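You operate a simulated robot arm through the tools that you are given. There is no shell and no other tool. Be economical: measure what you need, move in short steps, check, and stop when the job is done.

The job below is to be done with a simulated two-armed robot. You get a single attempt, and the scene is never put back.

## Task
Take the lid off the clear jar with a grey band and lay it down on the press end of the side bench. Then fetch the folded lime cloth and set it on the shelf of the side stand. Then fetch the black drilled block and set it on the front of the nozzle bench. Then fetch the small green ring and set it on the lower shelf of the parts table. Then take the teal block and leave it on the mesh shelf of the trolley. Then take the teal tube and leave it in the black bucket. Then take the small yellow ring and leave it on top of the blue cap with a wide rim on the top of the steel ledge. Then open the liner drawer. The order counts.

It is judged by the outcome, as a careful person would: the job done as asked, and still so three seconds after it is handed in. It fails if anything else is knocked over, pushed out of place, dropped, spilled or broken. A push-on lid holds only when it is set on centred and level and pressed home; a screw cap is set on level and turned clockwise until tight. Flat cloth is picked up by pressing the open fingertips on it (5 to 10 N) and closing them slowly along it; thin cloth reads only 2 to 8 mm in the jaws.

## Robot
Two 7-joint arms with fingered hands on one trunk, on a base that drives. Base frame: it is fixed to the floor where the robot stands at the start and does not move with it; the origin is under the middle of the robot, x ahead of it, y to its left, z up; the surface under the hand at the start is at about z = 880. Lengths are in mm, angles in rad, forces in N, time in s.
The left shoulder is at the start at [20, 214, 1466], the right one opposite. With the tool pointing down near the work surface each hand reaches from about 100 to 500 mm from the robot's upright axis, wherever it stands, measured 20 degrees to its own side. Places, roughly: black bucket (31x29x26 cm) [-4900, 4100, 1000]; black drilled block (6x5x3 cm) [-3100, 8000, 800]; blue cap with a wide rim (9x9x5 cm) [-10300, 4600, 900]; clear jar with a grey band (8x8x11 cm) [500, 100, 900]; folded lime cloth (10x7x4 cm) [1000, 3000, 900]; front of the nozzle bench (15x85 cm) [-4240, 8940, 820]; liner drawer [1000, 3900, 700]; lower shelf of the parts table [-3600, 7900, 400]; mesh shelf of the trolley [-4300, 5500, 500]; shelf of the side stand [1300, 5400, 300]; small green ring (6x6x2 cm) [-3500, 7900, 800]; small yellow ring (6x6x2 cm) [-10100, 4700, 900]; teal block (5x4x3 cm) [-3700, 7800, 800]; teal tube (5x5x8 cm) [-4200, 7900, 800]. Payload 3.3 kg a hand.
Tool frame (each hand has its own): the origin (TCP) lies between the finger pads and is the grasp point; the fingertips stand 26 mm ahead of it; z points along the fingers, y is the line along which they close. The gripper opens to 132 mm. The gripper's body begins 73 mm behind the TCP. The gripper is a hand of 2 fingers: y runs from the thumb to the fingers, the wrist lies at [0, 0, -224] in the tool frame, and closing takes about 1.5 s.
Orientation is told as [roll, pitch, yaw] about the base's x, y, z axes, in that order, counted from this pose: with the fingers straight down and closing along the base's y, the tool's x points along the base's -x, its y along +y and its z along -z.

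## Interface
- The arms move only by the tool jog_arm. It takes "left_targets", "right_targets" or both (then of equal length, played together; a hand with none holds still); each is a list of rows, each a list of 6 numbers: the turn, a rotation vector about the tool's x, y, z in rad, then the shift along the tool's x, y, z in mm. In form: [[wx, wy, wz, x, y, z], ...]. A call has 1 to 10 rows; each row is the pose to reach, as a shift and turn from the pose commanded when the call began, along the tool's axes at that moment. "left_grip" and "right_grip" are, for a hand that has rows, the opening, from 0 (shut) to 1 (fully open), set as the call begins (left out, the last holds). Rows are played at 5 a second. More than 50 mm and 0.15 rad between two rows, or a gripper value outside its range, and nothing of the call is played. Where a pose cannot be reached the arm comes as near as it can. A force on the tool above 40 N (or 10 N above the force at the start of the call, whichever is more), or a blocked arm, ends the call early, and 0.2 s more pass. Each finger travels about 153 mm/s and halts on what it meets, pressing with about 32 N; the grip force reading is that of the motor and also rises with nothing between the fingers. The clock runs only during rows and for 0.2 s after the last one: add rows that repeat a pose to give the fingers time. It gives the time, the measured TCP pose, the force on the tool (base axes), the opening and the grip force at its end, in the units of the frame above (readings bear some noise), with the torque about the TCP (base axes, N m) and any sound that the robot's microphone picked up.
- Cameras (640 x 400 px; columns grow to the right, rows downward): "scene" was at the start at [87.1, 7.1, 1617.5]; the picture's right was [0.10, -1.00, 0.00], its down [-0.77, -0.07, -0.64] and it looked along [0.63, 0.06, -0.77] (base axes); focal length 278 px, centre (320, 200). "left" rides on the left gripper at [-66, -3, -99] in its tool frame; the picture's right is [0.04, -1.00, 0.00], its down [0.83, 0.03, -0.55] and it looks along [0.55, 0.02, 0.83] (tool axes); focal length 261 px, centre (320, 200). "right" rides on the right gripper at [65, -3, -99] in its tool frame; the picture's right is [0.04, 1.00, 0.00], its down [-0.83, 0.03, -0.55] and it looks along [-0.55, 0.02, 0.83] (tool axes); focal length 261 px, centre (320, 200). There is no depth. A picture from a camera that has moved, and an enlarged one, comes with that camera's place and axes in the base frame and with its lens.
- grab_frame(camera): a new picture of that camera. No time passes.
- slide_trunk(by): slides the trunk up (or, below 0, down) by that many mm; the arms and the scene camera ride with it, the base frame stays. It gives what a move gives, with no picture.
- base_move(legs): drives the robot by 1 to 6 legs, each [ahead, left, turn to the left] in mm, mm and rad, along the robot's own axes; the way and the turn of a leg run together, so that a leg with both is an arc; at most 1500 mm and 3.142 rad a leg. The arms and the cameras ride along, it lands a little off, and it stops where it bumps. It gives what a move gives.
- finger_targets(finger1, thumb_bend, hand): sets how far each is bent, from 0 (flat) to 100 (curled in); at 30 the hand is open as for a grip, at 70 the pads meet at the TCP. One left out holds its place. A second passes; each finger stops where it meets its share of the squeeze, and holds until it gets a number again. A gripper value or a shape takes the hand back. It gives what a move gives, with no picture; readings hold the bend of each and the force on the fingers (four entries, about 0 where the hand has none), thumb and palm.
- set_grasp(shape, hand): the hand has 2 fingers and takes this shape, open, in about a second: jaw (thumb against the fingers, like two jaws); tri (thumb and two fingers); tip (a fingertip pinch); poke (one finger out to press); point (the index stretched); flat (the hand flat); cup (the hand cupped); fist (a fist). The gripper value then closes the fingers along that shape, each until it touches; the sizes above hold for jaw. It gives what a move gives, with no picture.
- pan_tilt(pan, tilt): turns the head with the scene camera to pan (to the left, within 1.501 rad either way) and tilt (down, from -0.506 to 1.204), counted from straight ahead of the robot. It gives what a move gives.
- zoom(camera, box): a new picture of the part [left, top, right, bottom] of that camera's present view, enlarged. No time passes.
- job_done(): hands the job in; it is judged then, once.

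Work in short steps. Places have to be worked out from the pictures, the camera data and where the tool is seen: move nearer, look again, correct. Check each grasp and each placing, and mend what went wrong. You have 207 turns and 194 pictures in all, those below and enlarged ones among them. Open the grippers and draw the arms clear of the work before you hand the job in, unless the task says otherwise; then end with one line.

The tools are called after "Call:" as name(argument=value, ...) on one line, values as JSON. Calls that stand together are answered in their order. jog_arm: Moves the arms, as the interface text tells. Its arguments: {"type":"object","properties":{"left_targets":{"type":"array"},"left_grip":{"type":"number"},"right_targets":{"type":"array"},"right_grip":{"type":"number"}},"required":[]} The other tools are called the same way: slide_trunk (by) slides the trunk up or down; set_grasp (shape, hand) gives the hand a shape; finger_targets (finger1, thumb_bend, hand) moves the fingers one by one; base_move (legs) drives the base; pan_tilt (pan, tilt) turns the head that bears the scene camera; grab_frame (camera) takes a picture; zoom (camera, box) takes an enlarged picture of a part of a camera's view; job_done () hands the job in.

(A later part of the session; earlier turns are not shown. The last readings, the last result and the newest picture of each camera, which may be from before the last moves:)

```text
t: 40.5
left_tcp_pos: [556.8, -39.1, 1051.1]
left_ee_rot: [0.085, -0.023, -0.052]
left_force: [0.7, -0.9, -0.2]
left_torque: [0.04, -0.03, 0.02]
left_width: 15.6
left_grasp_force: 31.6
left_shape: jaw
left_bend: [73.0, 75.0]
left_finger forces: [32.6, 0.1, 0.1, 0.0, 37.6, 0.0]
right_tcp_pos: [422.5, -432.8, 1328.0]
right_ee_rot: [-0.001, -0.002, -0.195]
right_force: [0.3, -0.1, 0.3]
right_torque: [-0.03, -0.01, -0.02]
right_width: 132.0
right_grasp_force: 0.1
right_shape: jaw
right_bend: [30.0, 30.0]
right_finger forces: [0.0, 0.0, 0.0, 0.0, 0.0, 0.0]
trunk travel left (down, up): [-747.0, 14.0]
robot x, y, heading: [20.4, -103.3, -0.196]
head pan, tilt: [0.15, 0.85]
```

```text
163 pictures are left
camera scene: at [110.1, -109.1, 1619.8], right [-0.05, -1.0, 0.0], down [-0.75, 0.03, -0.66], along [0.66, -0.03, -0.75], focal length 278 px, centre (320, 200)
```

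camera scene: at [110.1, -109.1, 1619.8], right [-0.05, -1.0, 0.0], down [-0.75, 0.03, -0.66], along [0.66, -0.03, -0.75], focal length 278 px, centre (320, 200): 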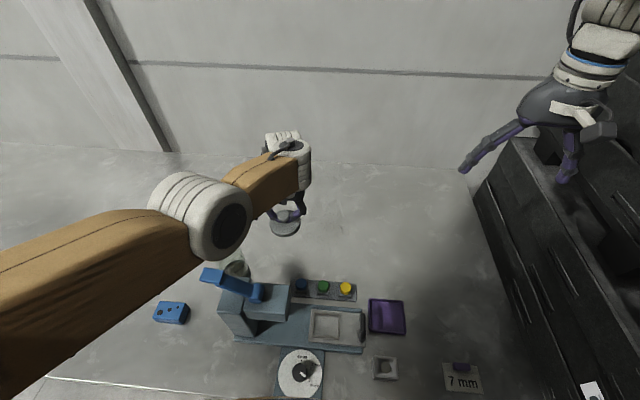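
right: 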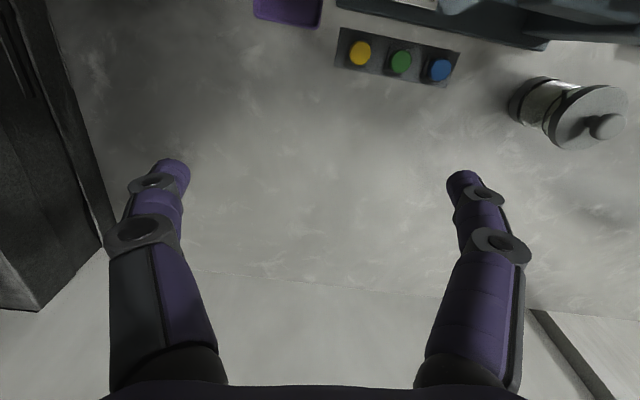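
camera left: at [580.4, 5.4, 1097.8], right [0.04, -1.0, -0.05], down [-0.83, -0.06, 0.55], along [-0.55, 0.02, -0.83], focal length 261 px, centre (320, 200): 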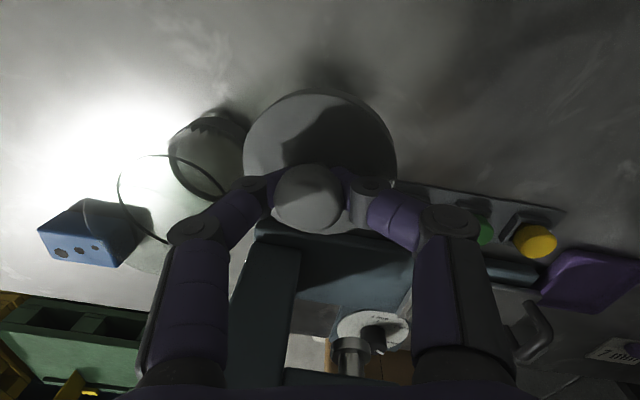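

I'm over a clear spot now, so I'm levelling the hand and lowering most of the way.

Call:
jog_arm(left_targets=[[0.085, 0.023, 0, 20, 0, 20], [0.085, 0.023, 0, 30, 0, 50], [0.085, 0.023, 0, 30, 0, 80], [0.085, 0.023, 0, 30, 0, 95], [0.085, 0.023, 0, 30, 0, 95]])

Call:
zoom(camera="scene", box=[200, 180, 400, 305])

Call:
grab_frame(camera="left")

```text
t: 41.7
left_tcp_pos: [528.7, -30.9, 956.0]
left_ee_rot: [0.002, 0.0, -0.053]
left_force: [0.1, -0.2, -0.8]
left_torque: [-0.01, 0.0, -0.04]
left_width: 15.4
left_grasp_force: 31.3
left_shape: jaw
left_bend: [73.0, 75.0]
left_finger forces: [30.4, 0.1, 0.0, 0.0, 35.3, 0.1]
right_tcp_pos: [423.0, -432.4, 1329.8]
right_ee_rot: [0.0, 0.0, -0.195]
right_force: [0.4, -0.5, 0.4]
right_torque: [0.0, 0.03, -0.01]
right_width: 132.0
right_grasp_force: 0.0
right_shape: jaw
right_bend: [30.0, 30.0]
right_finger forces: [0.0, 0.0, 0.0, 0.0, 0.0, 0.1]
trunk travel left (down, up): [-747.0, 14.0]
robot x, y, heading: [23.2, -101.6, -0.196]
head pan, tilt: [0.15, 0.85]
```

```text
3.20 times, centred on (300, 242) of scene
camera zoom: at [109.9, -109.5, 1619.9], right [-0.05, -1.0, 0.0], down [-0.75, 0.03, -0.66], along [0.66, -0.03, -0.75], focal length 890 px, centre (384, 64)
```

zoom: 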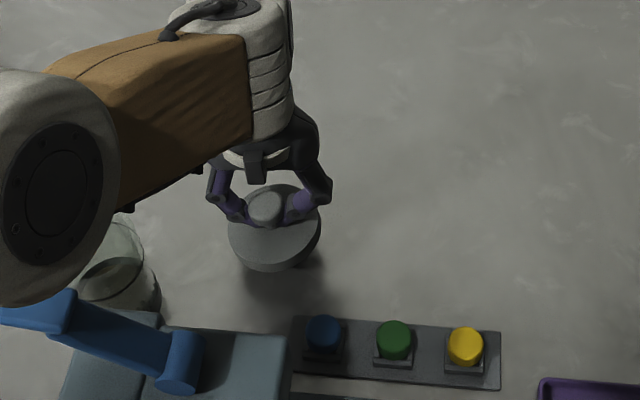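

```text
161 pictures are left
camera left: at [595.5, -37.1, 1055.3], right [-0.09, -1.0, 0.0], down [-0.83, 0.08, 0.55], along [-0.55, 0.05, -0.83], focal length 261 px, centre (320, 200)
```

left: 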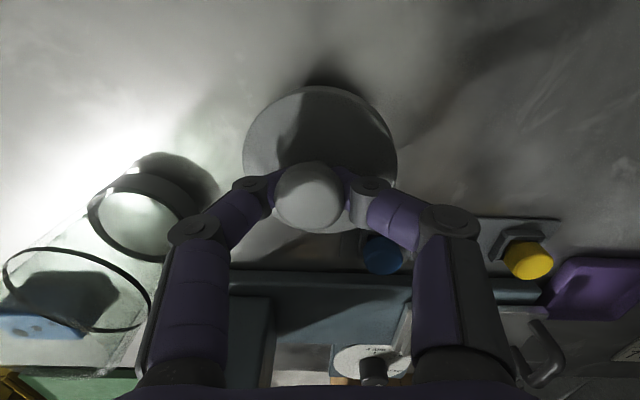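

I'm lowering step by step until the lid touches the bench.

Call:
jog_arm(left_targets=[[0, 0, 0, 0, 0, 6], [0, 0, 0, 0, 0, 12], [0, 0, 0, 0, 0, 18], [0, 0, 0, 0, 0, 18]])

Call:
zoom(camera="scene", box=[230, 210, 330, 272])

```text
t: 42.7
left_tcp_pos: [527.8, -27.8, 939.5]
left_ee_rot: [0.002, 0.001, -0.052]
left_force: [0.8, 0.7, -0.4]
left_torque: [0.03, 0.01, 0.0]
left_width: 15.3
left_grasp_force: 31.9
left_shape: jaw
left_bend: [73.0, 75.0]
left_finger forces: [30.8, 0.0, 0.0, 0.1, 35.3, 0.0]
left hand out of reach, approached as far as the arm can: row 3, 4
right_tcp_pos: [423.0, -432.2, 1329.5]
right_ee_rot: [-0.001, 0.0, -0.196]
right_force: [0.0, -0.1, 0.1]
right_torque: [0.02, -0.03, 0.0]
right_width: 131.9
right_grasp_force: 0.1
right_shape: jaw
right_bend: [30.0, 30.0]
right_finger forces: [0.0, 0.1, 0.0, 0.1, 0.1, 0.0]
trunk travel left (down, up): [-747.0, 14.0]
robot x, y, heading: [21.8, -101.3, -0.197]
head pan, tilt: [0.15, 0.85]
```

```text
6.40 times, centred on (280, 241) of scene
camera zoom: at [110.2, -108.8, 1619.8], right [-0.05, -1.0, 0.0], down [-0.75, 0.03, -0.66], along [0.66, -0.03, -0.75], focal length 1780 px, centre (576, -62)
```

zoom: 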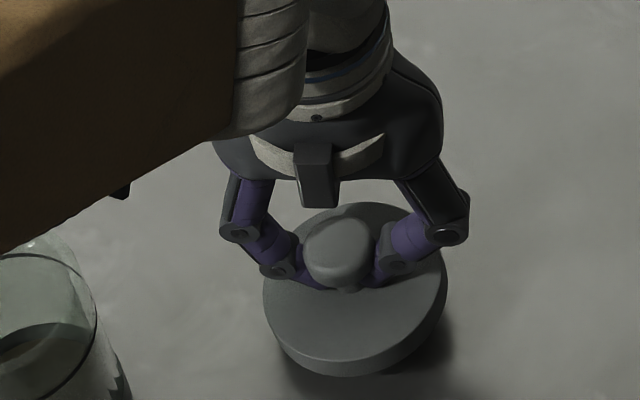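

The arm is at its reach limit, so I'm using the trunk for the last few millimetres.

Call:
slide_trunk(by=-8)

Call:
zoom(camera="scene", box=[180, 180, 380, 305])

```text
t: 43.3
left_tcp_pos: [528.6, -28.4, 932.5]
left_ee_rot: [0.001, 0.001, -0.051]
left_force: [-0.2, 0.0, 0.2]
left_torque: [0.05, -0.04, -0.03]
left_width: 15.5
left_grasp_force: 31.8
left_shape: jaw
left_bend: [73.0, 75.0]
left_finger forces: [30.7, 0.0, 0.1, 0.0, 35.2, 0.0]
right_tcp_pos: [421.9, -432.9, 1321.2]
right_ee_rot: [0.0, 0.0, -0.195]
right_force: [-0.6, -0.5, 0.0]
right_torque: [0.01, 0.01, 0.01]
right_width: 131.6
right_grasp_force: 0.0
right_shape: jaw
right_bend: [30.0, 30.0]
right_finger forces: [0.1, 0.1, 0.1, 0.1, 0.0, 0.0]
trunk travel left (down, up): [-739.0, 22.0]
robot x, y, heading: [21.1, -100.6, -0.193]
head pan, tilt: [0.15, 0.85]
```

```text
3.20 times, centred on (280, 242) of scene
camera zoom: at [110.2, -108.8, 1611.8], right [-0.05, -1.0, 0.0], down [-0.75, 0.03, -0.66], along [0.66, -0.03, -0.75], focal length 890 px, centre (448, 64)
```

zoom: 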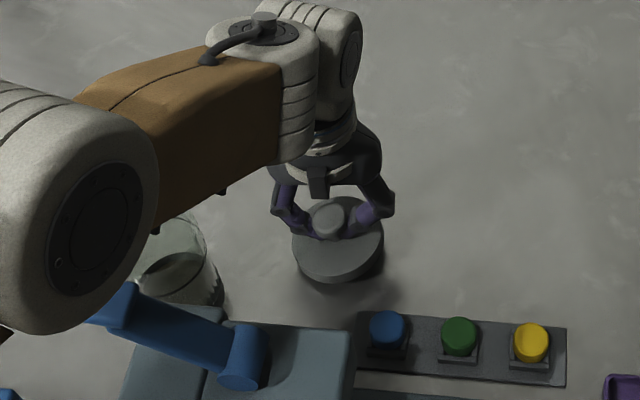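

There is no contact yet, so I'm going down a little more.

Call:
slide_trunk(by=-6)

Call:
slide_trunk(by=-4)

Call:
zoom(camera="scene", box=[230, 210, 330, 272])

```text
t: 43.8
left_tcp_pos: [526.4, -28.5, 926.3]
left_ee_rot: [0.002, 0.002, -0.051]
left_force: [-0.3, 0.4, 0.5]
left_torque: [-0.04, -0.03, 0.04]
left_width: 15.7
left_grasp_force: 32.4
left_shape: jaw
left_bend: [73.0, 75.0]
left_finger forces: [30.7, 0.0, 0.0, 0.0, 35.1, 0.1]
right_tcp_pos: [422.3, -432.1, 1314.7]
right_ee_rot: [0.0, 0.001, -0.195]
right_force: [-0.3, -0.4, -0.1]
right_torque: [-0.03, -0.04, 0.01]
right_width: 131.9
right_grasp_force: 0.1
right_shape: jaw
right_bend: [30.0, 30.0]
right_finger forces: [0.0, 0.0, 0.0, 0.1, 0.1, 0.0]
trunk travel left (down, up): [-733.0, 28.0]
robot x, y, heading: [22.4, -105.2, -0.198]
head pan, tilt: [0.15, 0.85]
```

```text
t: 44.4
left_tcp_pos: [528.0, -27.7, 921.6]
left_ee_rot: [-0.001, -0.001, -0.05]
left_force: [0.2, 0.1, 5.3]
left_torque: [0.22, -0.04, 0.0]
left_width: 16.0
left_grasp_force: 31.8
left_shape: jaw
left_bend: [73.0, 75.0]
left_finger forces: [34.6, 0.0, 0.1, 0.1, 41.3, 0.0]
right_tcp_pos: [421.7, -432.1, 1311.2]
right_ee_rot: [0.001, -0.001, -0.195]
right_force: [0.7, 0.0, -0.5]
right_torque: [0.01, 0.01, 0.03]
right_width: 131.8
right_grasp_force: 0.1
right_shape: jaw
right_bend: [30.0, 30.0]
right_finger forces: [0.1, 0.1, 0.0, 0.1, 0.0, 0.0]
trunk travel left (down, up): [-729.0, 32.0]
robot x, y, heading: [22.9, -104.4, -0.198]
head pan, tilt: [0.15, 0.85]
```

```text
6.40 times, centred on (280, 241) of scene
camera zoom: at [109.5, -108.9, 1601.9], right [-0.05, -1.0, 0.0], down [-0.75, 0.03, -0.66], along [0.66, -0.03, -0.75], focal length 1780 px, centre (576, -62)
```

zoom: 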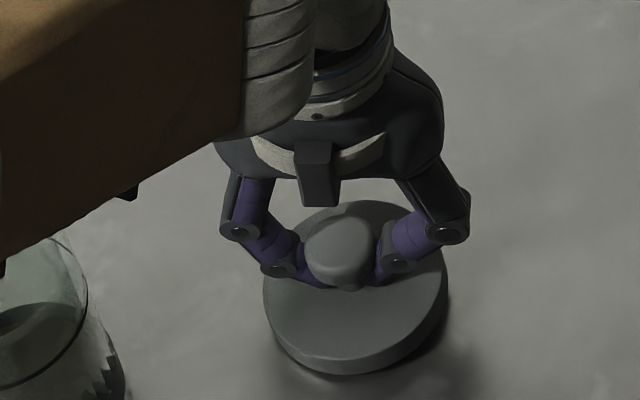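

The lid touches the bench at about 5 N. I'm opening the fingers and then rising.

Call:
jog_arm(left_targets=[[0, 0, 0, 0, 0, 0], [0, 0, 0, 0, 0, 0], [0, 0, 0, 0, 0, 0], [0, 0, 0, 0, 0, -15], [0, 0, 0, 0, 0, -50], [0, 0, 0, 0, 0, -90], [0, 0, 0, 0, 10, -130], [0, 0, 0, 0, 10, -130]], left_grip=0.5)

Call:
grab_frame(camera="left")

Call:
grab_frame(camera="scene")

```text
t: 46.2
left_tcp_pos: [529.8, -10.5, 1053.2]
left_ee_rot: [0.006, -0.001, -0.042]
left_force: [0.1, -0.2, -0.1]
left_torque: [0.01, 0.01, -0.01]
left_width: 65.6
left_grasp_force: 0.0
left_shape: jaw
left_bend: [73.0, 70.0]
left_finger forces: [0.1, 0.0, 0.0, 0.0, 0.1, 0.0]
right_tcp_pos: [421.5, -431.9, 1311.7]
right_ee_rot: [-0.001, 0.0, -0.194]
right_force: [-0.4, 0.2, -0.2]
right_torque: [0.0, -0.01, -0.01]
right_width: 132.1
right_grasp_force: 0.0
right_shape: jaw
right_bend: [30.0, 30.0]
right_finger forces: [0.0, 0.0, 0.0, 0.0, 0.1, 0.1]
trunk travel left (down, up): [-729.0, 32.0]
robot x, y, heading: [23.4, -101.0, -0.197]
head pan, tilt: [0.15, 0.85]
```

```text
157 pictures are left
camera left: at [595.8, -16.5, 1152.5], right [-0.08, -1.0, -0.01], down [-0.83, 0.06, 0.55], along [-0.55, 0.05, -0.83], focal length 261 px, centre (320, 200)
```

left: 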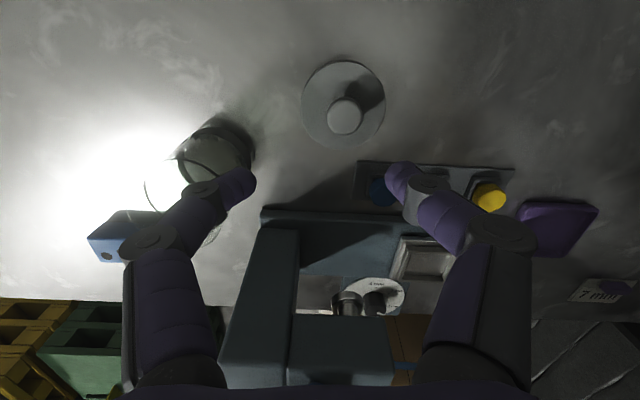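

```text
156 pictures are left
camera scene: at [110.3, -108.5, 1601.8], right [-0.05, -1.0, 0.0], down [-0.75, 0.03, -0.66], along [0.66, -0.03, -0.75], focal length 278 px, centre (320, 200)
```

scene: 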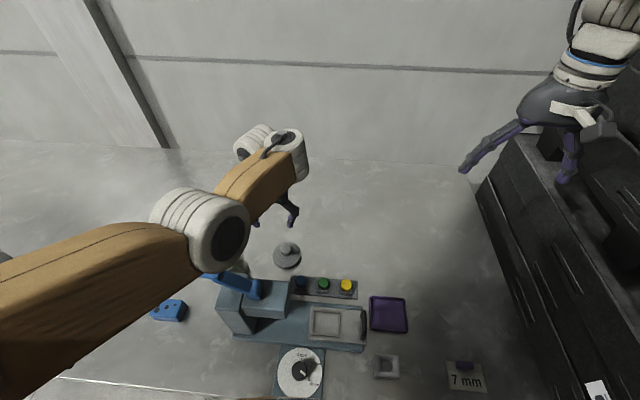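

The lid lies flat by the press. I'm raising the arm and moving it left of the lever before backing out.

Call:
jog_arm(left_targets=[[0, 0, 0, 0, 0, -40], [0, 0, 0, 0, 30, -80], [0, 0, 0, 0, 75, -100], [0, 0, 0, 0, 120, -110], [0, 0, 0, 0, 165, -110], [0, 0, 0, 0, 210, -110], [0, 0, 0, 0, 250, -110], [0, 0, 0, 0, 250, -110]], left_grip=1)

Call:
slide_trunk(by=40)

Call:
grab_frame(camera="scene")

```text
t: 48.0
left_tcp_pos: [587.3, 237.4, 1154.9]
left_ee_rot: [0.0, 0.001, -0.052]
left_force: [0.6, 0.6, -0.1]
left_torque: [0.0, 0.03, 0.03]
left_width: 131.9
left_grasp_force: 0.0
left_shape: jaw
left_bend: [30.0, 30.0]
left_finger forces: [0.1, 0.1, 0.0, 0.0, 0.1, 0.0]
left hand out of reach, approached as far as the arm can: row 2, 3, 4, 5, 6, 7, 8
right_tcp_pos: [421.8, -433.2, 1311.4]
right_ee_rot: [0.0, 0.001, -0.196]
right_force: [0.2, -1.3, -0.4]
right_torque: [0.03, -0.01, -0.02]
right_width: 131.9
right_grasp_force: 0.0
right_shape: jaw
right_bend: [30.0, 30.0]
right_finger forces: [0.0, 0.0, 0.0, 0.0, 0.1, 0.1]
trunk travel left (down, up): [-729.0, 32.0]
robot x, y, heading: [23.5, -105.2, -0.197]
head pan, tilt: [0.15, 0.85]
```

```text
t: 48.7
left_tcp_pos: [588.8, 238.1, 1186.6]
left_ee_rot: [0.0, 0.002, -0.05]
left_force: [0.9, 0.5, -1.1]
left_torque: [-0.01, 0.01, -0.04]
left_width: 131.9
left_grasp_force: 0.1
left_shape: jaw
left_bend: [30.0, 30.0]
left_finger forces: [0.0, 0.1, 0.0, 0.0, 0.0, 0.0]
right_tcp_pos: [422.2, -431.8, 1342.9]
right_ee_rot: [0.001, 0.0, -0.195]
right_force: [0.0, 0.3, 0.0]
right_torque: [-0.04, -0.02, 0.01]
right_width: 132.0
right_grasp_force: 0.1
right_shape: jaw
right_bend: [30.0, 30.0]
right_finger forces: [0.0, 0.0, 0.0, 0.0, 0.0, 0.1]
right hand out of reach, approached as far as the arm can: row 1
trunk travel left (down, up): [-761.0, 0.0]
robot x, y, heading: [24.3, -103.9, -0.198]
head pan, tilt: [0.15, 0.85]
```

```text
155 pictures are left
camera scene: at [110.4, -108.7, 1633.4], right [-0.05, -1.0, 0.0], down [-0.75, 0.03, -0.66], along [0.66, -0.03, -0.75], focal length 278 px, centre (320, 200)
```

scene: 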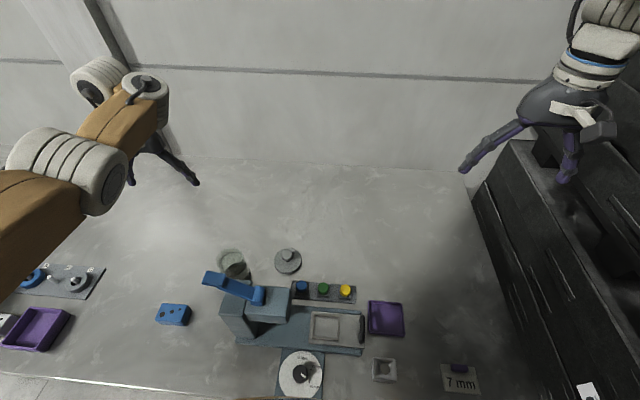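

The scene is clean. I'm backing out and strafing along the aisle to face the wall bench with the lime cloth.

Call:
base_move(legs=[[0, 0, 0.197], [-300, 0, 0], [0, 1500, 0], [0, 1500, 0]])

Call:
pan_tilt(pan=0.0, tilt=0.6)

Call:
grab_frame(camera="scene")

```text
t: 65.5
left_tcp_pos: [302.7, 3283.1, 1185.8]
left_ee_rot: [0.0, 0.002, 0.081]
left_force: [0.0, 0.2, -0.8]
left_torque: [0.0, 0.01, 0.01]
left_width: 132.1
left_grasp_force: 0.0
left_shape: jaw
left_bend: [30.0, 30.0]
left_finger forces: [0.0, 0.1, 0.1, 0.0, 0.0, 0.1]
right_tcp_pos: [226.5, 2596.4, 1343.0]
right_ee_rot: [-0.001, 0.001, -0.065]
right_force: [-0.1, 1.2, 0.0]
right_torque: [0.0, 0.01, 0.0]
right_width: 132.0
right_grasp_force: 0.0
right_shape: jaw
right_bend: [30.0, 30.0]
right_finger forces: [0.0, 0.1, 0.1, 0.0, 0.1, 0.0]
trunk travel left (down, up): [-761.0, 0.0]
robot x, y, heading: [-216.2, 2869.8, -0.066]
head pan, tilt: [0.15, 0.85]
```

```text
t: 66.2
left_tcp_pos: [303.8, 3283.0, 1186.8]
left_ee_rot: [0.0, -0.001, 0.08]
left_force: [-0.9, -0.3, 0.8]
left_torque: [0.03, 0.02, -0.01]
left_width: 131.8
left_grasp_force: 0.0
left_shape: jaw
left_bend: [30.0, 30.0]
left_finger forces: [0.1, 0.0, 0.0, 0.0, 0.1, 0.1]
right_tcp_pos: [226.9, 2596.9, 1343.4]
right_ee_rot: [0.0, 0.0, -0.063]
right_force: [-0.2, -0.1, 0.0]
right_torque: [0.0, 0.04, 0.01]
right_width: 132.0
right_grasp_force: 0.0
right_shape: jaw
right_bend: [30.0, 30.0]
right_finger forces: [0.0, 0.1, 0.0, 0.0, 0.0, 0.0]
trunk travel left (down, up): [-761.0, 0.0]
robot x, y, heading: [-210.3, 2872.7, -0.065]
head pan, tilt: [0.0, 0.6]
```

```text
154 pictures are left
camera scene: at [-115.1, 2865.0, 1654.3], right [-0.06, -1.0, 0.0], down [-0.56, 0.04, -0.82], along [0.82, -0.05, -0.57], focal length 278 px, centre (320, 200)
```

scene: 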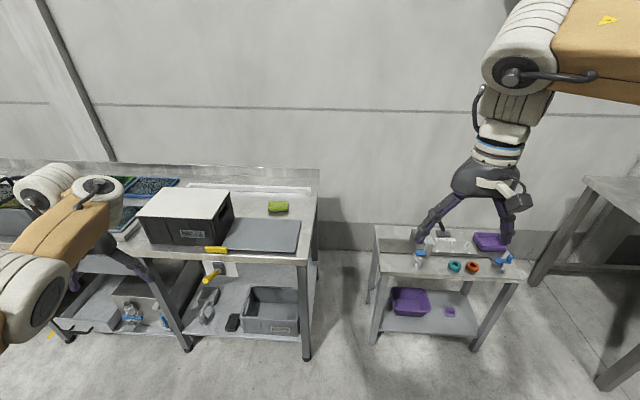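

The cloth is at about [927, 2995], just behind a flat plate, with the bench edge at x≈665. I'm driving up so the left hand can reach it from above.

Call:
base_move(legs=[[0, 0, 0.065], [680, -65, 0]])

Call:
jog_arm(left_targets=[[0, 0, 0.07, 10, -45, 0], [0, 0, 0.146, 10, -90, 0], [0, 0, 0.146, 10, -135, 0], [0, 0, 0.146, 10, -180, 0], [0, 0, 0.146, 10, -200, 0], [0, 0, 0.146, 10, -200, 0]])

Call:
grab_frame(camera="left")

Call:
grab_frame(camera="scene")

```text
t: 70.5
left_tcp_pos: [933.0, 3188.5, 1183.4]
left_ee_rot: [-0.001, 0.005, 0.065]
left_force: [1.0, -0.3, 0.0]
left_torque: [-0.03, 0.05, -0.04]
left_width: 132.0
left_grasp_force: 0.1
left_shape: jaw
left_bend: [30.0, 30.0]
left_finger forces: [0.1, 0.0, 0.0, 0.1, 0.0, 0.0]
right_tcp_pos: [847.2, 2503.6, 1343.2]
right_ee_rot: [0.0, 0.004, -0.082]
right_force: [-0.1, 0.0, -0.4]
right_torque: [-0.01, 0.03, 0.0]
right_width: 131.6
right_grasp_force: 0.0
right_shape: jaw
right_bend: [30.0, 30.0]
right_finger forces: [0.1, 0.0, 0.0, 0.1, 0.0, 0.0]
trunk travel left (down, up): [-761.0, 0.0]
robot x, y, heading: [406.2, 2781.1, -0.077]
head pan, tilt: [0.0, 0.6]
stopped in leg 2: the robot was blocked; the commanded pose is now the measured one
```

```text
t: 71.8
left_tcp_pos: [939.8, 2985.7, 1182.6]
left_ee_rot: [-0.001, 0.006, -0.08]
left_force: [0.4, -0.3, 0.0]
left_torque: [0.04, -0.02, -0.01]
left_width: 132.2
left_grasp_force: 0.1
left_shape: jaw
left_bend: [30.0, 30.0]
left_finger forces: [0.1, 0.1, 0.0, 0.0, 0.0, 0.0]
left hand out of reach, approached as far as the arm can: row 1, 2, 3, 4, 5, 6
right_tcp_pos: [845.1, 2501.5, 1342.6]
right_ee_rot: [0.0, 0.0, -0.081]
right_force: [0.2, -0.2, 0.6]
right_torque: [0.02, 0.0, -0.03]
right_width: 131.9
right_grasp_force: 0.0
right_shape: jaw
right_bend: [30.0, 30.0]
right_finger forces: [0.1, 0.0, 0.0, 0.1, 0.0, 0.1]
trunk travel left (down, up): [-761.0, 0.0]
robot x, y, heading: [410.7, 2787.4, -0.078]
head pan, tilt: [0.0, 0.6]
```

```text
153 pictures are left
camera left: at [1006.4, 2977.3, 1281.6], right [-0.12, -0.99, 0.0], down [-0.83, 0.1, 0.56], along [-0.55, 0.07, -0.83], focal length 261 px, centre (320, 200)
```

left: 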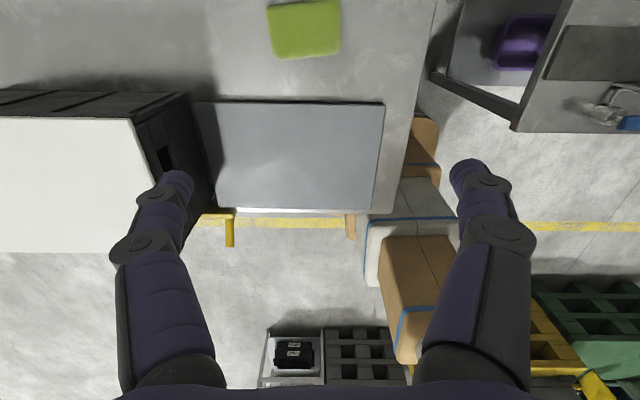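

```text
152 pictures are left
camera scene: at [506.8, 2774.6, 1654.4], right [-0.08, -1.0, 0.0], down [-0.56, 0.05, -0.82], along [0.82, -0.07, -0.57], focal length 278 px, centre (320, 200)
```

scene: 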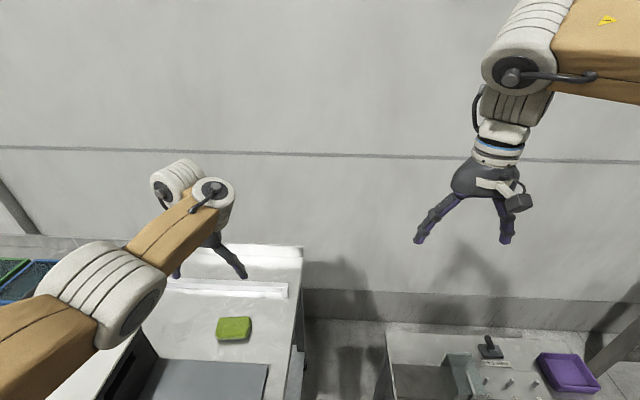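

The base is blocked by the bench's lower shelf at x≈406, leaving the cloth about 580 mm ahead. Turning right brings the left shoulder closer to the bench.

Call:
base_move(legs=[[-30, 0, 0], [0, 0, -0.75]])

Call:
pan_tilt(pan=0.8, tilt=0.7)

Call:
grab_frame(camera="scene")

```text
t: 74.7
left_tcp_pos: [906.5, 2568.5, 1181.7]
left_ee_rot: [0.001, 0.004, -0.836]
left_force: [0.2, -1.0, -0.2]
left_torque: [-0.02, -0.01, -0.01]
left_width: 132.0
left_grasp_force: 0.2
left_shape: jaw
left_bend: [30.0, 30.0]
left_finger forces: [0.0, 0.0, 0.0, 0.1, 0.0, 0.1]
right_tcp_pos: [502.2, 2280.0, 1343.0]
right_ee_rot: [0.001, 0.001, -0.836]
right_force: [-0.4, -0.1, 0.6]
right_torque: [0.02, -0.02, 0.0]
right_width: 131.8
right_grasp_force: 0.1
right_shape: jaw
right_bend: [30.0, 30.0]
right_finger forces: [0.0, 0.1, 0.0, 0.1, 0.0, 0.1]
trunk travel left (down, up): [-761.0, 0.0]
robot x, y, heading: [376.2, 2783.3, -0.835]
head pan, tilt: [0.0, 0.6]
```

```text
t: 75.8
left_tcp_pos: [905.4, 2568.6, 1183.2]
left_ee_rot: [0.0, 0.003, -0.835]
left_force: [-0.4, 0.1, -0.4]
left_torque: [0.02, 0.0, 0.02]
left_width: 132.0
left_grasp_force: 0.1
left_shape: jaw
left_bend: [30.0, 30.0]
left_finger forces: [0.0, 0.1, 0.0, 0.0, 0.1, 0.1]
right_tcp_pos: [503.0, 2282.3, 1342.2]
right_ee_rot: [0.001, 0.0, -0.836]
right_force: [-0.2, -0.5, 0.3]
right_torque: [0.01, 0.0, 0.0]
right_width: 131.7
right_grasp_force: 0.1
right_shape: jaw
right_bend: [30.0, 30.0]
right_finger forces: [0.1, 0.1, 0.0, 0.0, 0.0, 0.0]
trunk travel left (down, up): [-761.0, 0.0]
robot x, y, heading: [376.1, 2787.7, -0.833]
head pan, tilt: [0.799, 0.7]
```

```text
151 pictures are left
camera scene: at [470.5, 2773.7, 1645.7], right [-0.04, -1.0, 0.0], down [-0.64, 0.02, -0.76], along [0.76, -0.03, -0.64], focal length 278 px, centre (320, 200)
```

scene: 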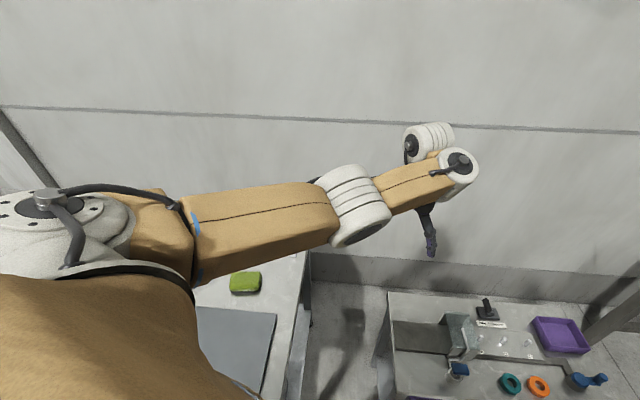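

The cloth is at about [975, 2988]. I'm swinging the left hand over it at height, turning it so the fingers close along y.

Call:
jog_arm(left_targets=[[0, 0, -0.09, 30, 34, 0], [0, 0, -0.18, 60, 68, 0], [0, 0, -0.27, 90, 102, 0], [0, 0, -0.36, 120, 135, 0], [0, 0, -0.46, 150, 168, 0], [0, 0, -0.56, 180, 202, 0], [0, 0, -0.66, 212, 237, 0], [0, 0, -0.76, 245, 275, 0], [0, 0, -0.835, 278, 312, 0], [0, 0, -0.835, 278, 312, 0]])

Call:
grab_frame(camera="left")

Call:
grab_frame(camera="scene")

```text
refused: row 8 steps farther than a row can; nothing moved
```

```text
150 pictures are left
camera left: at [948.1, 2516.6, 1281.7], right [-0.77, -0.64, 0.0], down [-0.53, 0.64, 0.56], along [-0.35, 0.43, -0.83], focal length 261 px, centre (320, 200)
```

left: 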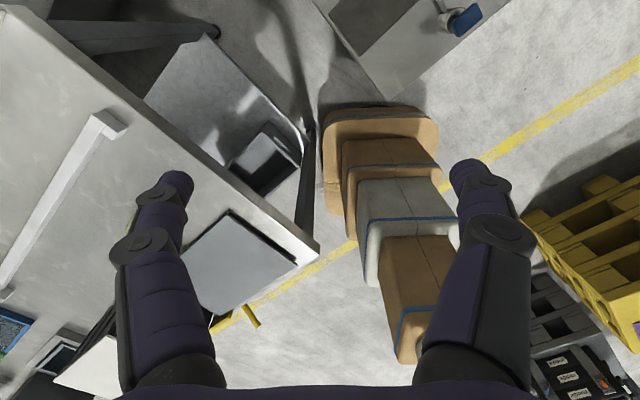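

```text
149 pictures are left
camera scene: at [470.5, 2773.7, 1645.7], right [-0.04, -1.0, 0.0], down [-0.64, 0.02, -0.76], along [0.76, -0.03, -0.64], focal length 278 px, centre (320, 200)
```

scene: 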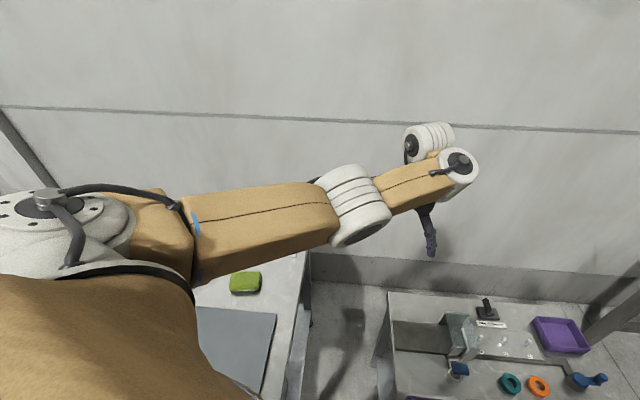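

The step was too long, so I'm redoing the swing with even steps.

Call:
jog_arm(left_targets=[[0, 0, -0.09, 30, 34, 0], [0, 0, -0.18, 60, 68, 0], [0, 0, -0.27, 90, 102, 0], [0, 0, -0.36, 120, 135, 0], [0, 0, -0.45, 150, 168, 0], [0, 0, -0.55, 180, 202, 0], [0, 0, -0.65, 210, 236, 0], [0, 0, -0.75, 240, 270, 0], [0, 0, -0.835, 270, 304, 0], [0, 0, -0.835, 278, 312, 0]])

Call:
grab_frame(camera="left")

Call:
grab_frame(camera="scene")

```text
t: 78.0
left_tcp_pos: [1077.9, 2989.9, 1137.5]
left_ee_rot: [0.003, 0.001, -0.002]
left_force: [-0.2, -0.1, -0.4]
left_torque: [0.01, 0.01, 0.03]
left_width: 131.7
left_grasp_force: 0.1
left_shape: jaw
left_bend: [30.0, 30.0]
left_finger forces: [0.0, 0.1, 0.0, 0.0, 0.1, 0.0]
left hand out of reach, approached as far as the arm can: row 1, 2, 3, 4, 5, 6, 7, 8, 9, 10
right_tcp_pos: [503.1, 2280.3, 1342.0]
right_ee_rot: [0.0, 0.001, -0.837]
right_force: [-0.4, -0.1, -0.5]
right_torque: [0.0, 0.02, 0.0]
right_width: 131.7
right_grasp_force: 0.1
right_shape: jaw
right_bend: [30.0, 30.0]
right_finger forces: [0.0, 0.1, 0.0, 0.1, 0.1, 0.0]
trunk travel left (down, up): [-761.0, 0.0]
robot x, y, heading: [377.2, 2782.3, -0.832]
head pan, tilt: [0.799, 0.7]
```

```text
148 pictures are left
camera left: at [1144.2, 2986.8, 1237.1], right [-0.04, -1.0, 0.0], down [-0.83, 0.03, 0.56], along [-0.55, 0.03, -0.83], focal length 261 px, centre (320, 200)
```

left: 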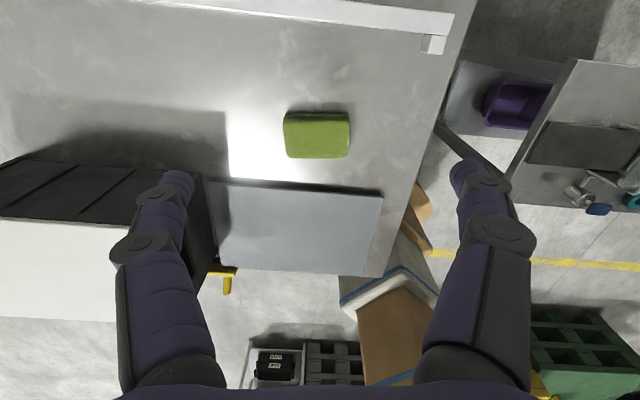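

```text
147 pictures are left
camera scene: at [470.6, 2773.3, 1645.7], right [-0.04, -1.0, 0.0], down [-0.64, 0.02, -0.76], along [0.76, -0.03, -0.64], focal length 278 px, centre (320, 200)
```

scene: 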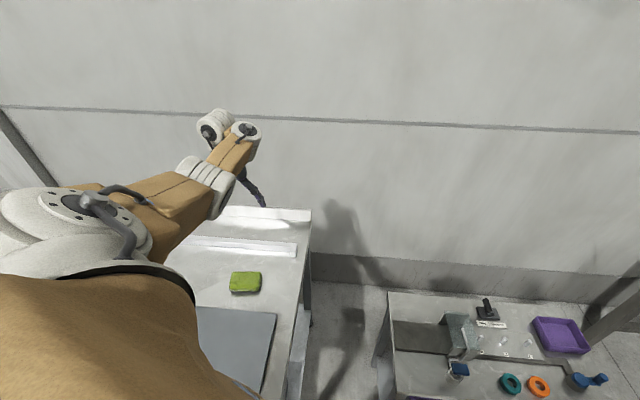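

Triangulating gives the cloth at about [1005, 3000] with its top near z 850, so this bench is lower than 880. I'm moving above it and descending partway.

Call:
jog_arm(left_targets=[[0, 0, 0, 35, 5, 10], [0, 0, 0, 73, 10, 30], [0, 0, 0, 73, 10, 75], [0, 0, 0, 73, 10, 120], [0, 0, 0, 73, 10, 165], [0, 0, 0, 73, 10, 185], [0, 0, 0, 73, 10, 185]])

Call:
grab_frame(camera="left")

Call:
grab_frame(camera="scene")

```text
t: 79.6
left_tcp_pos: [1004.5, 2995.3, 949.0]
left_ee_rot: [0.0, 0.002, -0.002]
left_force: [-0.7, 0.4, -0.5]
left_torque: [-0.02, -0.02, 0.04]
left_width: 132.0
left_grasp_force: 0.0
left_shape: jaw
left_bend: [30.0, 30.0]
left_finger forces: [0.0, 0.0, 0.1, 0.0, 0.0, 0.1]
left hand out of reach, approached as far as the arm can: row 1, 2
right_tcp_pos: [502.0, 2281.0, 1341.9]
right_ee_rot: [0.0, -0.001, -0.836]
right_force: [0.5, 0.3, 0.5]
right_torque: [0.01, 0.0, -0.01]
right_width: 132.0
right_grasp_force: 0.0
right_shape: jaw
right_bend: [30.0, 30.0]
right_finger forces: [0.1, 0.0, 0.0, 0.0, 0.1, 0.0]
trunk travel left (down, up): [-761.0, 0.0]
robot x, y, heading: [381.1, 2783.5, -0.834]
head pan, tilt: [0.799, 0.7]
```

```text
146 pictures are left
camera left: at [1070.4, 2992.6, 1047.3], right [-0.04, -1.0, 0.0], down [-0.83, 0.03, 0.55], along [-0.55, 0.03, -0.83], focal length 261 px, centre (320, 200)
```

left: 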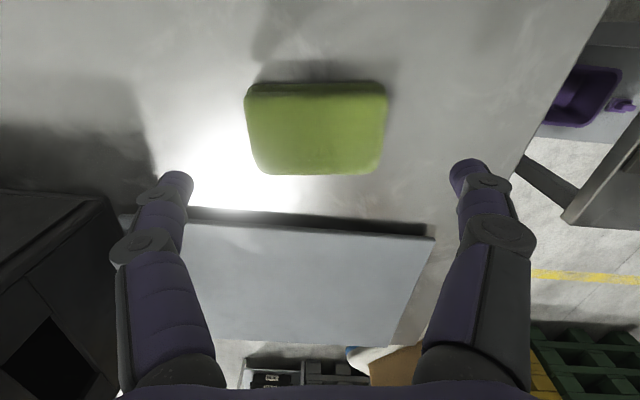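

```text
145 pictures are left
camera scene: at [470.8, 2773.7, 1645.7], right [-0.04, -1.0, 0.0], down [-0.64, 0.02, -0.76], along [0.76, -0.03, -0.64], focal length 278 px, centre (320, 200)
```

scene: 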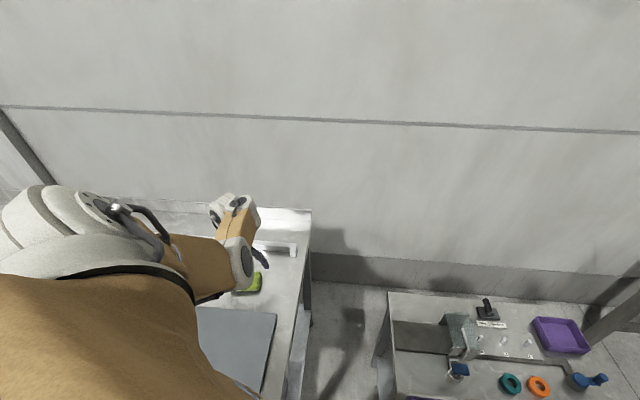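

The cloth is centred at [1009, 2999], top near z 865. I'm descending around it.

Call:
jog_arm(left_targets=[[0, 0, 0, -5, 4, 30], [0, 0, 0, -5, 4, 60], [0, 0, 0, -5, 4, 75], [0, 0, 0, -5, 4, 85], [0, 0, 0, -5, 4, 85]])

Call:
grab_frame(camera="left")

```text
t: 80.8
left_tcp_pos: [1003.1, 3005.6, 868.3]
left_ee_rot: [0.002, 0.001, -0.001]
left_force: [0.1, -0.9, -1.5]
left_torque: [0.0, 0.01, -0.02]
left_width: 132.1
left_grasp_force: 0.2
left_shape: jaw
left_bend: [30.0, 30.0]
left_finger forces: [0.0, 0.0, 0.0, 0.0, 0.1, 0.0]
left hand out of reach, approached as far as the arm can: row 4, 5
right_tcp_pos: [502.7, 2281.6, 1342.9]
right_ee_rot: [-0.001, 0.001, -0.836]
right_force: [-1.1, -0.6, -0.4]
right_torque: [0.01, 0.02, 0.01]
right_width: 131.6
right_grasp_force: 0.1
right_shape: jaw
right_bend: [30.0, 30.0]
right_finger forces: [0.0, 0.0, 0.1, 0.1, 0.1, 0.0]
trunk travel left (down, up): [-761.0, 0.0]
robot x, y, heading: [381.1, 2787.0, -0.835]
head pan, tilt: [0.799, 0.7]
```

```text
144 pictures are left
camera left: at [1069.7, 3002.5, 966.9], right [-0.04, -1.0, 0.0], down [-0.83, 0.03, 0.55], along [-0.55, 0.03, -0.83], focal length 261 px, centre (320, 200)
```

left: 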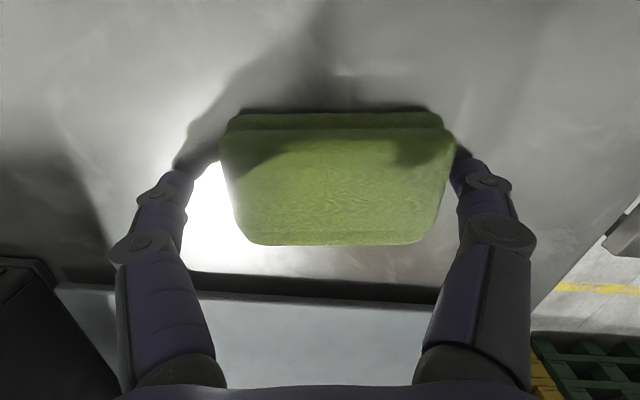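

I'm recentring by 6 mm and using the trunk to go the last bit down.

Call:
jog_arm(left_targets=[[0, 0, 0, 0, -6, 0], [0, 0, 0, 0, -6, 0]])

Call:
slide_trunk(by=-10)

Call:
grab_frame(camera="left")

```text
t: 81.4
left_tcp_pos: [1002.9, 2999.4, 867.4]
left_ee_rot: [0.002, 0.002, -0.003]
left_force: [-0.1, 0.0, -0.7]
left_torque: [0.0, -0.01, 0.01]
left_width: 131.9
left_grasp_force: 0.1
left_shape: jaw
left_bend: [30.0, 30.0]
left_finger forces: [0.1, 0.0, 0.1, 0.0, 0.1, 0.0]
right_tcp_pos: [503.6, 2281.3, 1342.1]
right_ee_rot: [-0.001, -0.002, -0.835]
right_force: [0.0, -0.6, 0.5]
right_torque: [-0.04, -0.01, -0.03]
right_width: 131.8
right_grasp_force: 0.1
right_shape: jaw
right_bend: [30.0, 30.0]
right_finger forces: [0.1, 0.1, 0.0, 0.0, 0.1, 0.0]
trunk travel left (down, up): [-761.0, 0.0]
robot x, y, heading: [379.8, 2787.6, -0.837]
head pan, tilt: [0.799, 0.7]
```

```text
t: 82.1
left_tcp_pos: [1006.4, 3000.8, 862.7]
left_ee_rot: [0.003, -0.006, 0.0]
left_force: [-7.6, 0.1, 21.4]
left_torque: [-0.36, 0.21, -0.13]
left_width: 131.5
left_grasp_force: 0.1
left_shape: jaw
left_bend: [31.0, 29.0]
left_finger forces: [8.8, 0.0, 0.1, 0.1, 13.0, 0.0]
right_tcp_pos: [499.3, 2279.1, 1334.1]
right_ee_rot: [0.004, -0.001, -0.836]
right_force: [-0.1, -0.7, -0.2]
right_torque: [0.0, 0.01, 0.03]
right_width: 132.1
right_grasp_force: 0.0
right_shape: jaw
right_bend: [30.0, 30.0]
right_finger forces: [0.0, 0.0, 0.1, 0.1, 0.1, 0.0]
trunk travel left (down, up): [-751.0, 10.0]
robot x, y, heading: [375.5, 2783.0, -0.839]
head pan, tilt: [0.799, 0.7]
stopped: the force on the tool passed its limit at 48 N (the readings are from after the stop); the commanded pose is now the measured one
```

```text
143 pictures are left
camera left: at [1070.4, 2997.0, 962.3], right [-0.04, -1.0, 0.0], down [-0.84, 0.03, 0.55], along [-0.55, 0.03, -0.84], focal length 261 px, centre (320, 200)
```

left: 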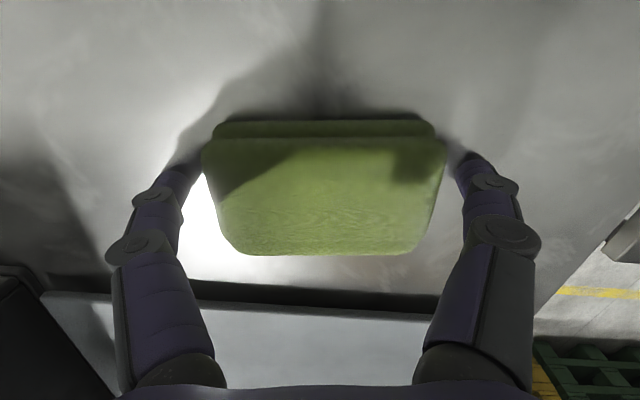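

The fingertips touched the bench, which puts its surface at z≈837. I'm raising 5 mm and closing on the cloth.

Call:
slide_trunk(by=6)

Call:
jog_arm(left_targets=[[0, 0, 0, 0, 0, 0], [0, 0, 0, 0, 0, 0], [0, 0, 0, 0, 0, 0], [0, 0, 0, 0, 0, 0], [0, 0, 0, 0, 0, 0], [0, 0, 0, 0, 0, 0], [0, 0, 0, 0, 0, 0]], left_grip=0)

Call:
grab_frame(camera="left")

```text
t: 82.6
left_tcp_pos: [1007.1, 3000.3, 866.6]
left_ee_rot: [0.002, -0.005, 0.0]
left_force: [0.7, -0.2, 0.5]
left_torque: [-0.02, -0.02, 0.0]
left_width: 131.9
left_grasp_force: 0.0
left_shape: jaw
left_bend: [30.0, 30.0]
left_finger forces: [0.0, 0.0, 0.1, 0.1, 0.0, 0.0]
right_tcp_pos: [502.3, 2280.6, 1338.6]
right_ee_rot: [0.001, 0.0, -0.835]
right_force: [-1.0, 0.2, 0.6]
right_torque: [0.01, -0.01, 0.01]
right_width: 131.9
right_grasp_force: 0.0
right_shape: jaw
right_bend: [30.0, 30.0]
right_finger forces: [0.0, 0.0, 0.0, 0.1, 0.0, 0.1]
trunk travel left (down, up): [-757.0, 4.0]
robot x, y, heading: [378.5, 2787.1, -0.838]
head pan, tilt: [0.799, 0.7]
```

```text
t: 84.2
left_tcp_pos: [1005.8, 3001.1, 866.0]
left_ee_rot: [0.004, -0.006, 0.001]
left_force: [1.8, 1.7, 2.3]
left_torque: [0.14, -0.02, -0.02]
left_width: 95.1
left_grasp_force: 32.6
left_shape: jaw
left_bend: [68.0, 47.0]
left_finger forces: [31.4, 0.0, 0.0, 0.1, 28.7, 0.1]
right_tcp_pos: [502.7, 2280.0, 1340.1]
right_ee_rot: [-0.001, -0.001, -0.836]
right_force: [-0.1, -0.3, -0.3]
right_torque: [-0.02, -0.01, 0.0]
right_width: 131.9
right_grasp_force: 0.0
right_shape: jaw
right_bend: [30.0, 30.0]
right_finger forces: [0.0, 0.1, 0.0, 0.0, 0.0, 0.0]
trunk travel left (down, up): [-757.0, 4.0]
robot x, y, heading: [378.4, 2781.0, -0.839]
head pan, tilt: [0.799, 0.7]
```

```text
142 pictures are left
camera left: at [1072.0, 2997.3, 965.9], right [-0.04, -1.0, 0.0], down [-0.84, 0.03, 0.55], along [-0.55, 0.03, -0.84], focal length 261 px, centre (320, 200)
```

left: 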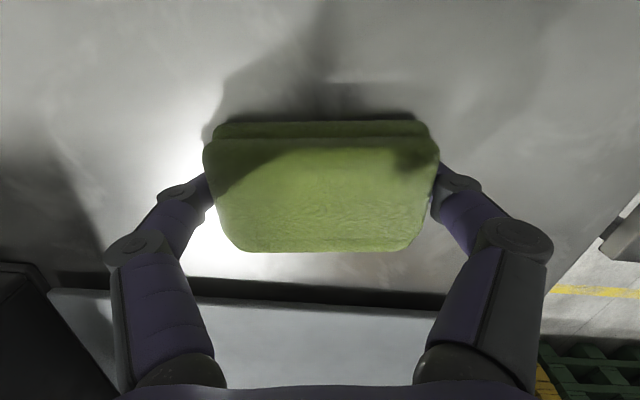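

The cloth is gripped at 95 mm and about 30 N, so I'm lifting.

Call:
jog_arm(left_targets=[[0, 0, 0, 0, 0, -15], [0, 0, 0, 0, 0, -40], [0, 0, 0, 0, 0, -80], [0, 0, 0, 0, 0, -120], [0, 0, 0, 0, 0, -160], [0, 0, 0, 0, 0, -200], [0, 0, 0, 0, 0, -240], [0, 0, 0, 0, 0, -240]])

Call:
grab_frame(camera="left")

```text
t: 86.0
left_tcp_pos: [1006.0, 3000.6, 1090.1]
left_ee_rot: [0.002, -0.004, 0.002]
left_force: [-0.5, 0.0, 0.2]
left_torque: [-0.05, 0.01, 0.0]
left_width: 94.9
left_grasp_force: 31.9
left_shape: jaw
left_bend: [68.0, 47.0]
left_finger forces: [28.9, 0.1, 0.0, 0.0, 28.9, 0.0]
left hand out of reach, approached as far as the arm can: row 7, 8
right_tcp_pos: [503.8, 2283.3, 1340.1]
right_ee_rot: [0.0, -0.001, -0.835]
right_force: [-0.1, -0.1, -0.1]
right_torque: [0.02, -0.01, -0.02]
right_width: 131.9
right_grasp_force: 0.1
right_shape: jaw
right_bend: [30.0, 30.0]
right_finger forces: [0.0, 0.1, 0.1, 0.0, 0.1, 0.1]
trunk travel left (down, up): [-757.0, 4.0]
robot x, y, heading: [377.7, 2784.7, -0.835]
head pan, tilt: [0.799, 0.7]
```

```text
141 pictures are left
camera left: at [1071.1, 2996.1, 1189.9], right [-0.04, -1.0, 0.0], down [-0.83, 0.03, 0.55], along [-0.55, 0.02, -0.84], focal length 261 px, centre (320, 200)
```

left: 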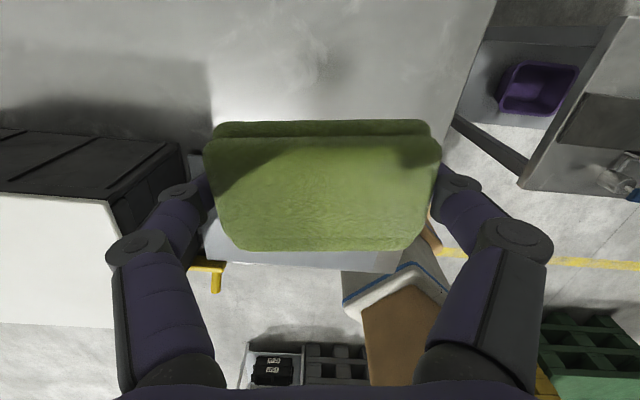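

The cloth is held well. I'm pulling the hand back from over the bench, then retreating and driving up the aisle toward the side stand.

Call:
jog_arm(left_targets=[[0, 0, 0, 45, 0, 0], [0, 0, 0, 90, 0, 0], [0, 0, 0, 135, 0, 0], [0, 0, 0, 180, 0, 0], [0, 0, 0, 180, 0, 0]])

Call:
base_move(legs=[[-268, -296, 0], [0, 0, 0.835], [0, 1100, 0], [0, 1100, 0]])

Call:
pan_tilt(pan=0.2, tilt=0.6)

Call:
grab_frame(camera="scene")

```text
t: 87.2
left_tcp_pos: [807.6, 2992.7, 1053.4]
left_ee_rot: [0.003, -0.004, 0.001]
left_force: [1.1, 0.0, -0.4]
left_torque: [0.02, 0.01, 0.0]
left_width: 94.9
left_grasp_force: 32.2
left_shape: jaw
left_bend: [68.0, 47.0]
left_finger forces: [28.9, 0.0, 0.1, 0.1, 29.0, 0.1]
left hand out of reach, approached as far as the arm can: row 1, 2, 3, 4, 5
right_tcp_pos: [504.4, 2281.6, 1338.6]
right_ee_rot: [-0.001, 0.002, -0.836]
right_force: [0.8, -0.1, -0.2]
right_torque: [0.03, 0.02, -0.01]
right_width: 131.8
right_grasp_force: 0.0
right_shape: jaw
right_bend: [30.0, 30.0]
right_finger forces: [0.1, 0.0, 0.1, 0.0, 0.0, 0.1]
trunk travel left (down, up): [-757.0, 4.0]
robot x, y, heading: [379.8, 2787.3, -0.83]
head pan, tilt: [0.799, 0.7]
```

```text
t: 102.3
left_tcp_pos: [164.5, 5431.8, 1053.6]
left_ee_rot: [0.003, -0.004, 0.82]
left_force: [0.6, -0.2, -0.6]
left_torque: [0.0, 0.03, 0.0]
left_width: 95.1
left_grasp_force: 32.0
left_shape: jaw
left_bend: [68.0, 47.0]
left_finger forces: [29.0, 0.1, 0.0, 0.0, 29.1, 0.0]
right_tcp_pos: [475.2, 4723.3, 1339.8]
right_ee_rot: [0.0, -0.001, -0.018]
right_force: [0.0, -0.4, 0.0]
right_torque: [-0.01, -0.02, 0.0]
right_width: 131.8
right_grasp_force: 0.0
right_shape: jaw
right_bend: [30.0, 30.0]
right_finger forces: [0.0, 0.1, 0.1, 0.1, 0.0, 0.0]
trunk travel left (down, up): [-757.0, 4.0]
robot x, y, heading: [20.6, 4978.0, -0.023]
head pan, tilt: [0.799, 0.7]
```

```text
t: 103.3
left_tcp_pos: [164.5, 5429.8, 1053.5]
left_ee_rot: [0.004, -0.005, 0.82]
left_force: [-0.1, 0.3, 0.0]
left_torque: [-0.02, 0.01, -0.02]
left_width: 94.9
left_grasp_force: 31.9
left_shape: jaw
left_bend: [68.0, 47.0]
left_finger forces: [29.0, 0.0, 0.1, 0.1, 29.1, 0.1]
right_tcp_pos: [476.4, 4723.5, 1338.5]
right_ee_rot: [0.0, 0.001, -0.017]
right_force: [-0.7, 1.0, 0.5]
right_torque: [-0.01, 0.0, -0.03]
right_width: 132.1
right_grasp_force: 0.0
right_shape: jaw
right_bend: [30.0, 30.0]
right_finger forces: [0.1, 0.1, 0.0, 0.0, 0.0, 0.0]
trunk travel left (down, up): [-757.0, 4.0]
robot x, y, heading: [21.7, 4974.9, -0.015]
head pan, tilt: [0.201, 0.6]
```

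```text
140 pictures are left
camera scene: at [120.3, 4992.4, 1650.5], right [0.18, -0.98, 0.0], down [-0.56, -0.1, -0.82], along [0.81, 0.15, -0.57], focal length 278 px, centre (320, 200)
```

scene: 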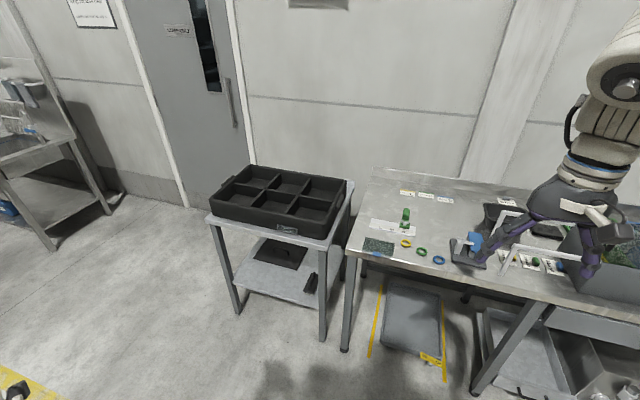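

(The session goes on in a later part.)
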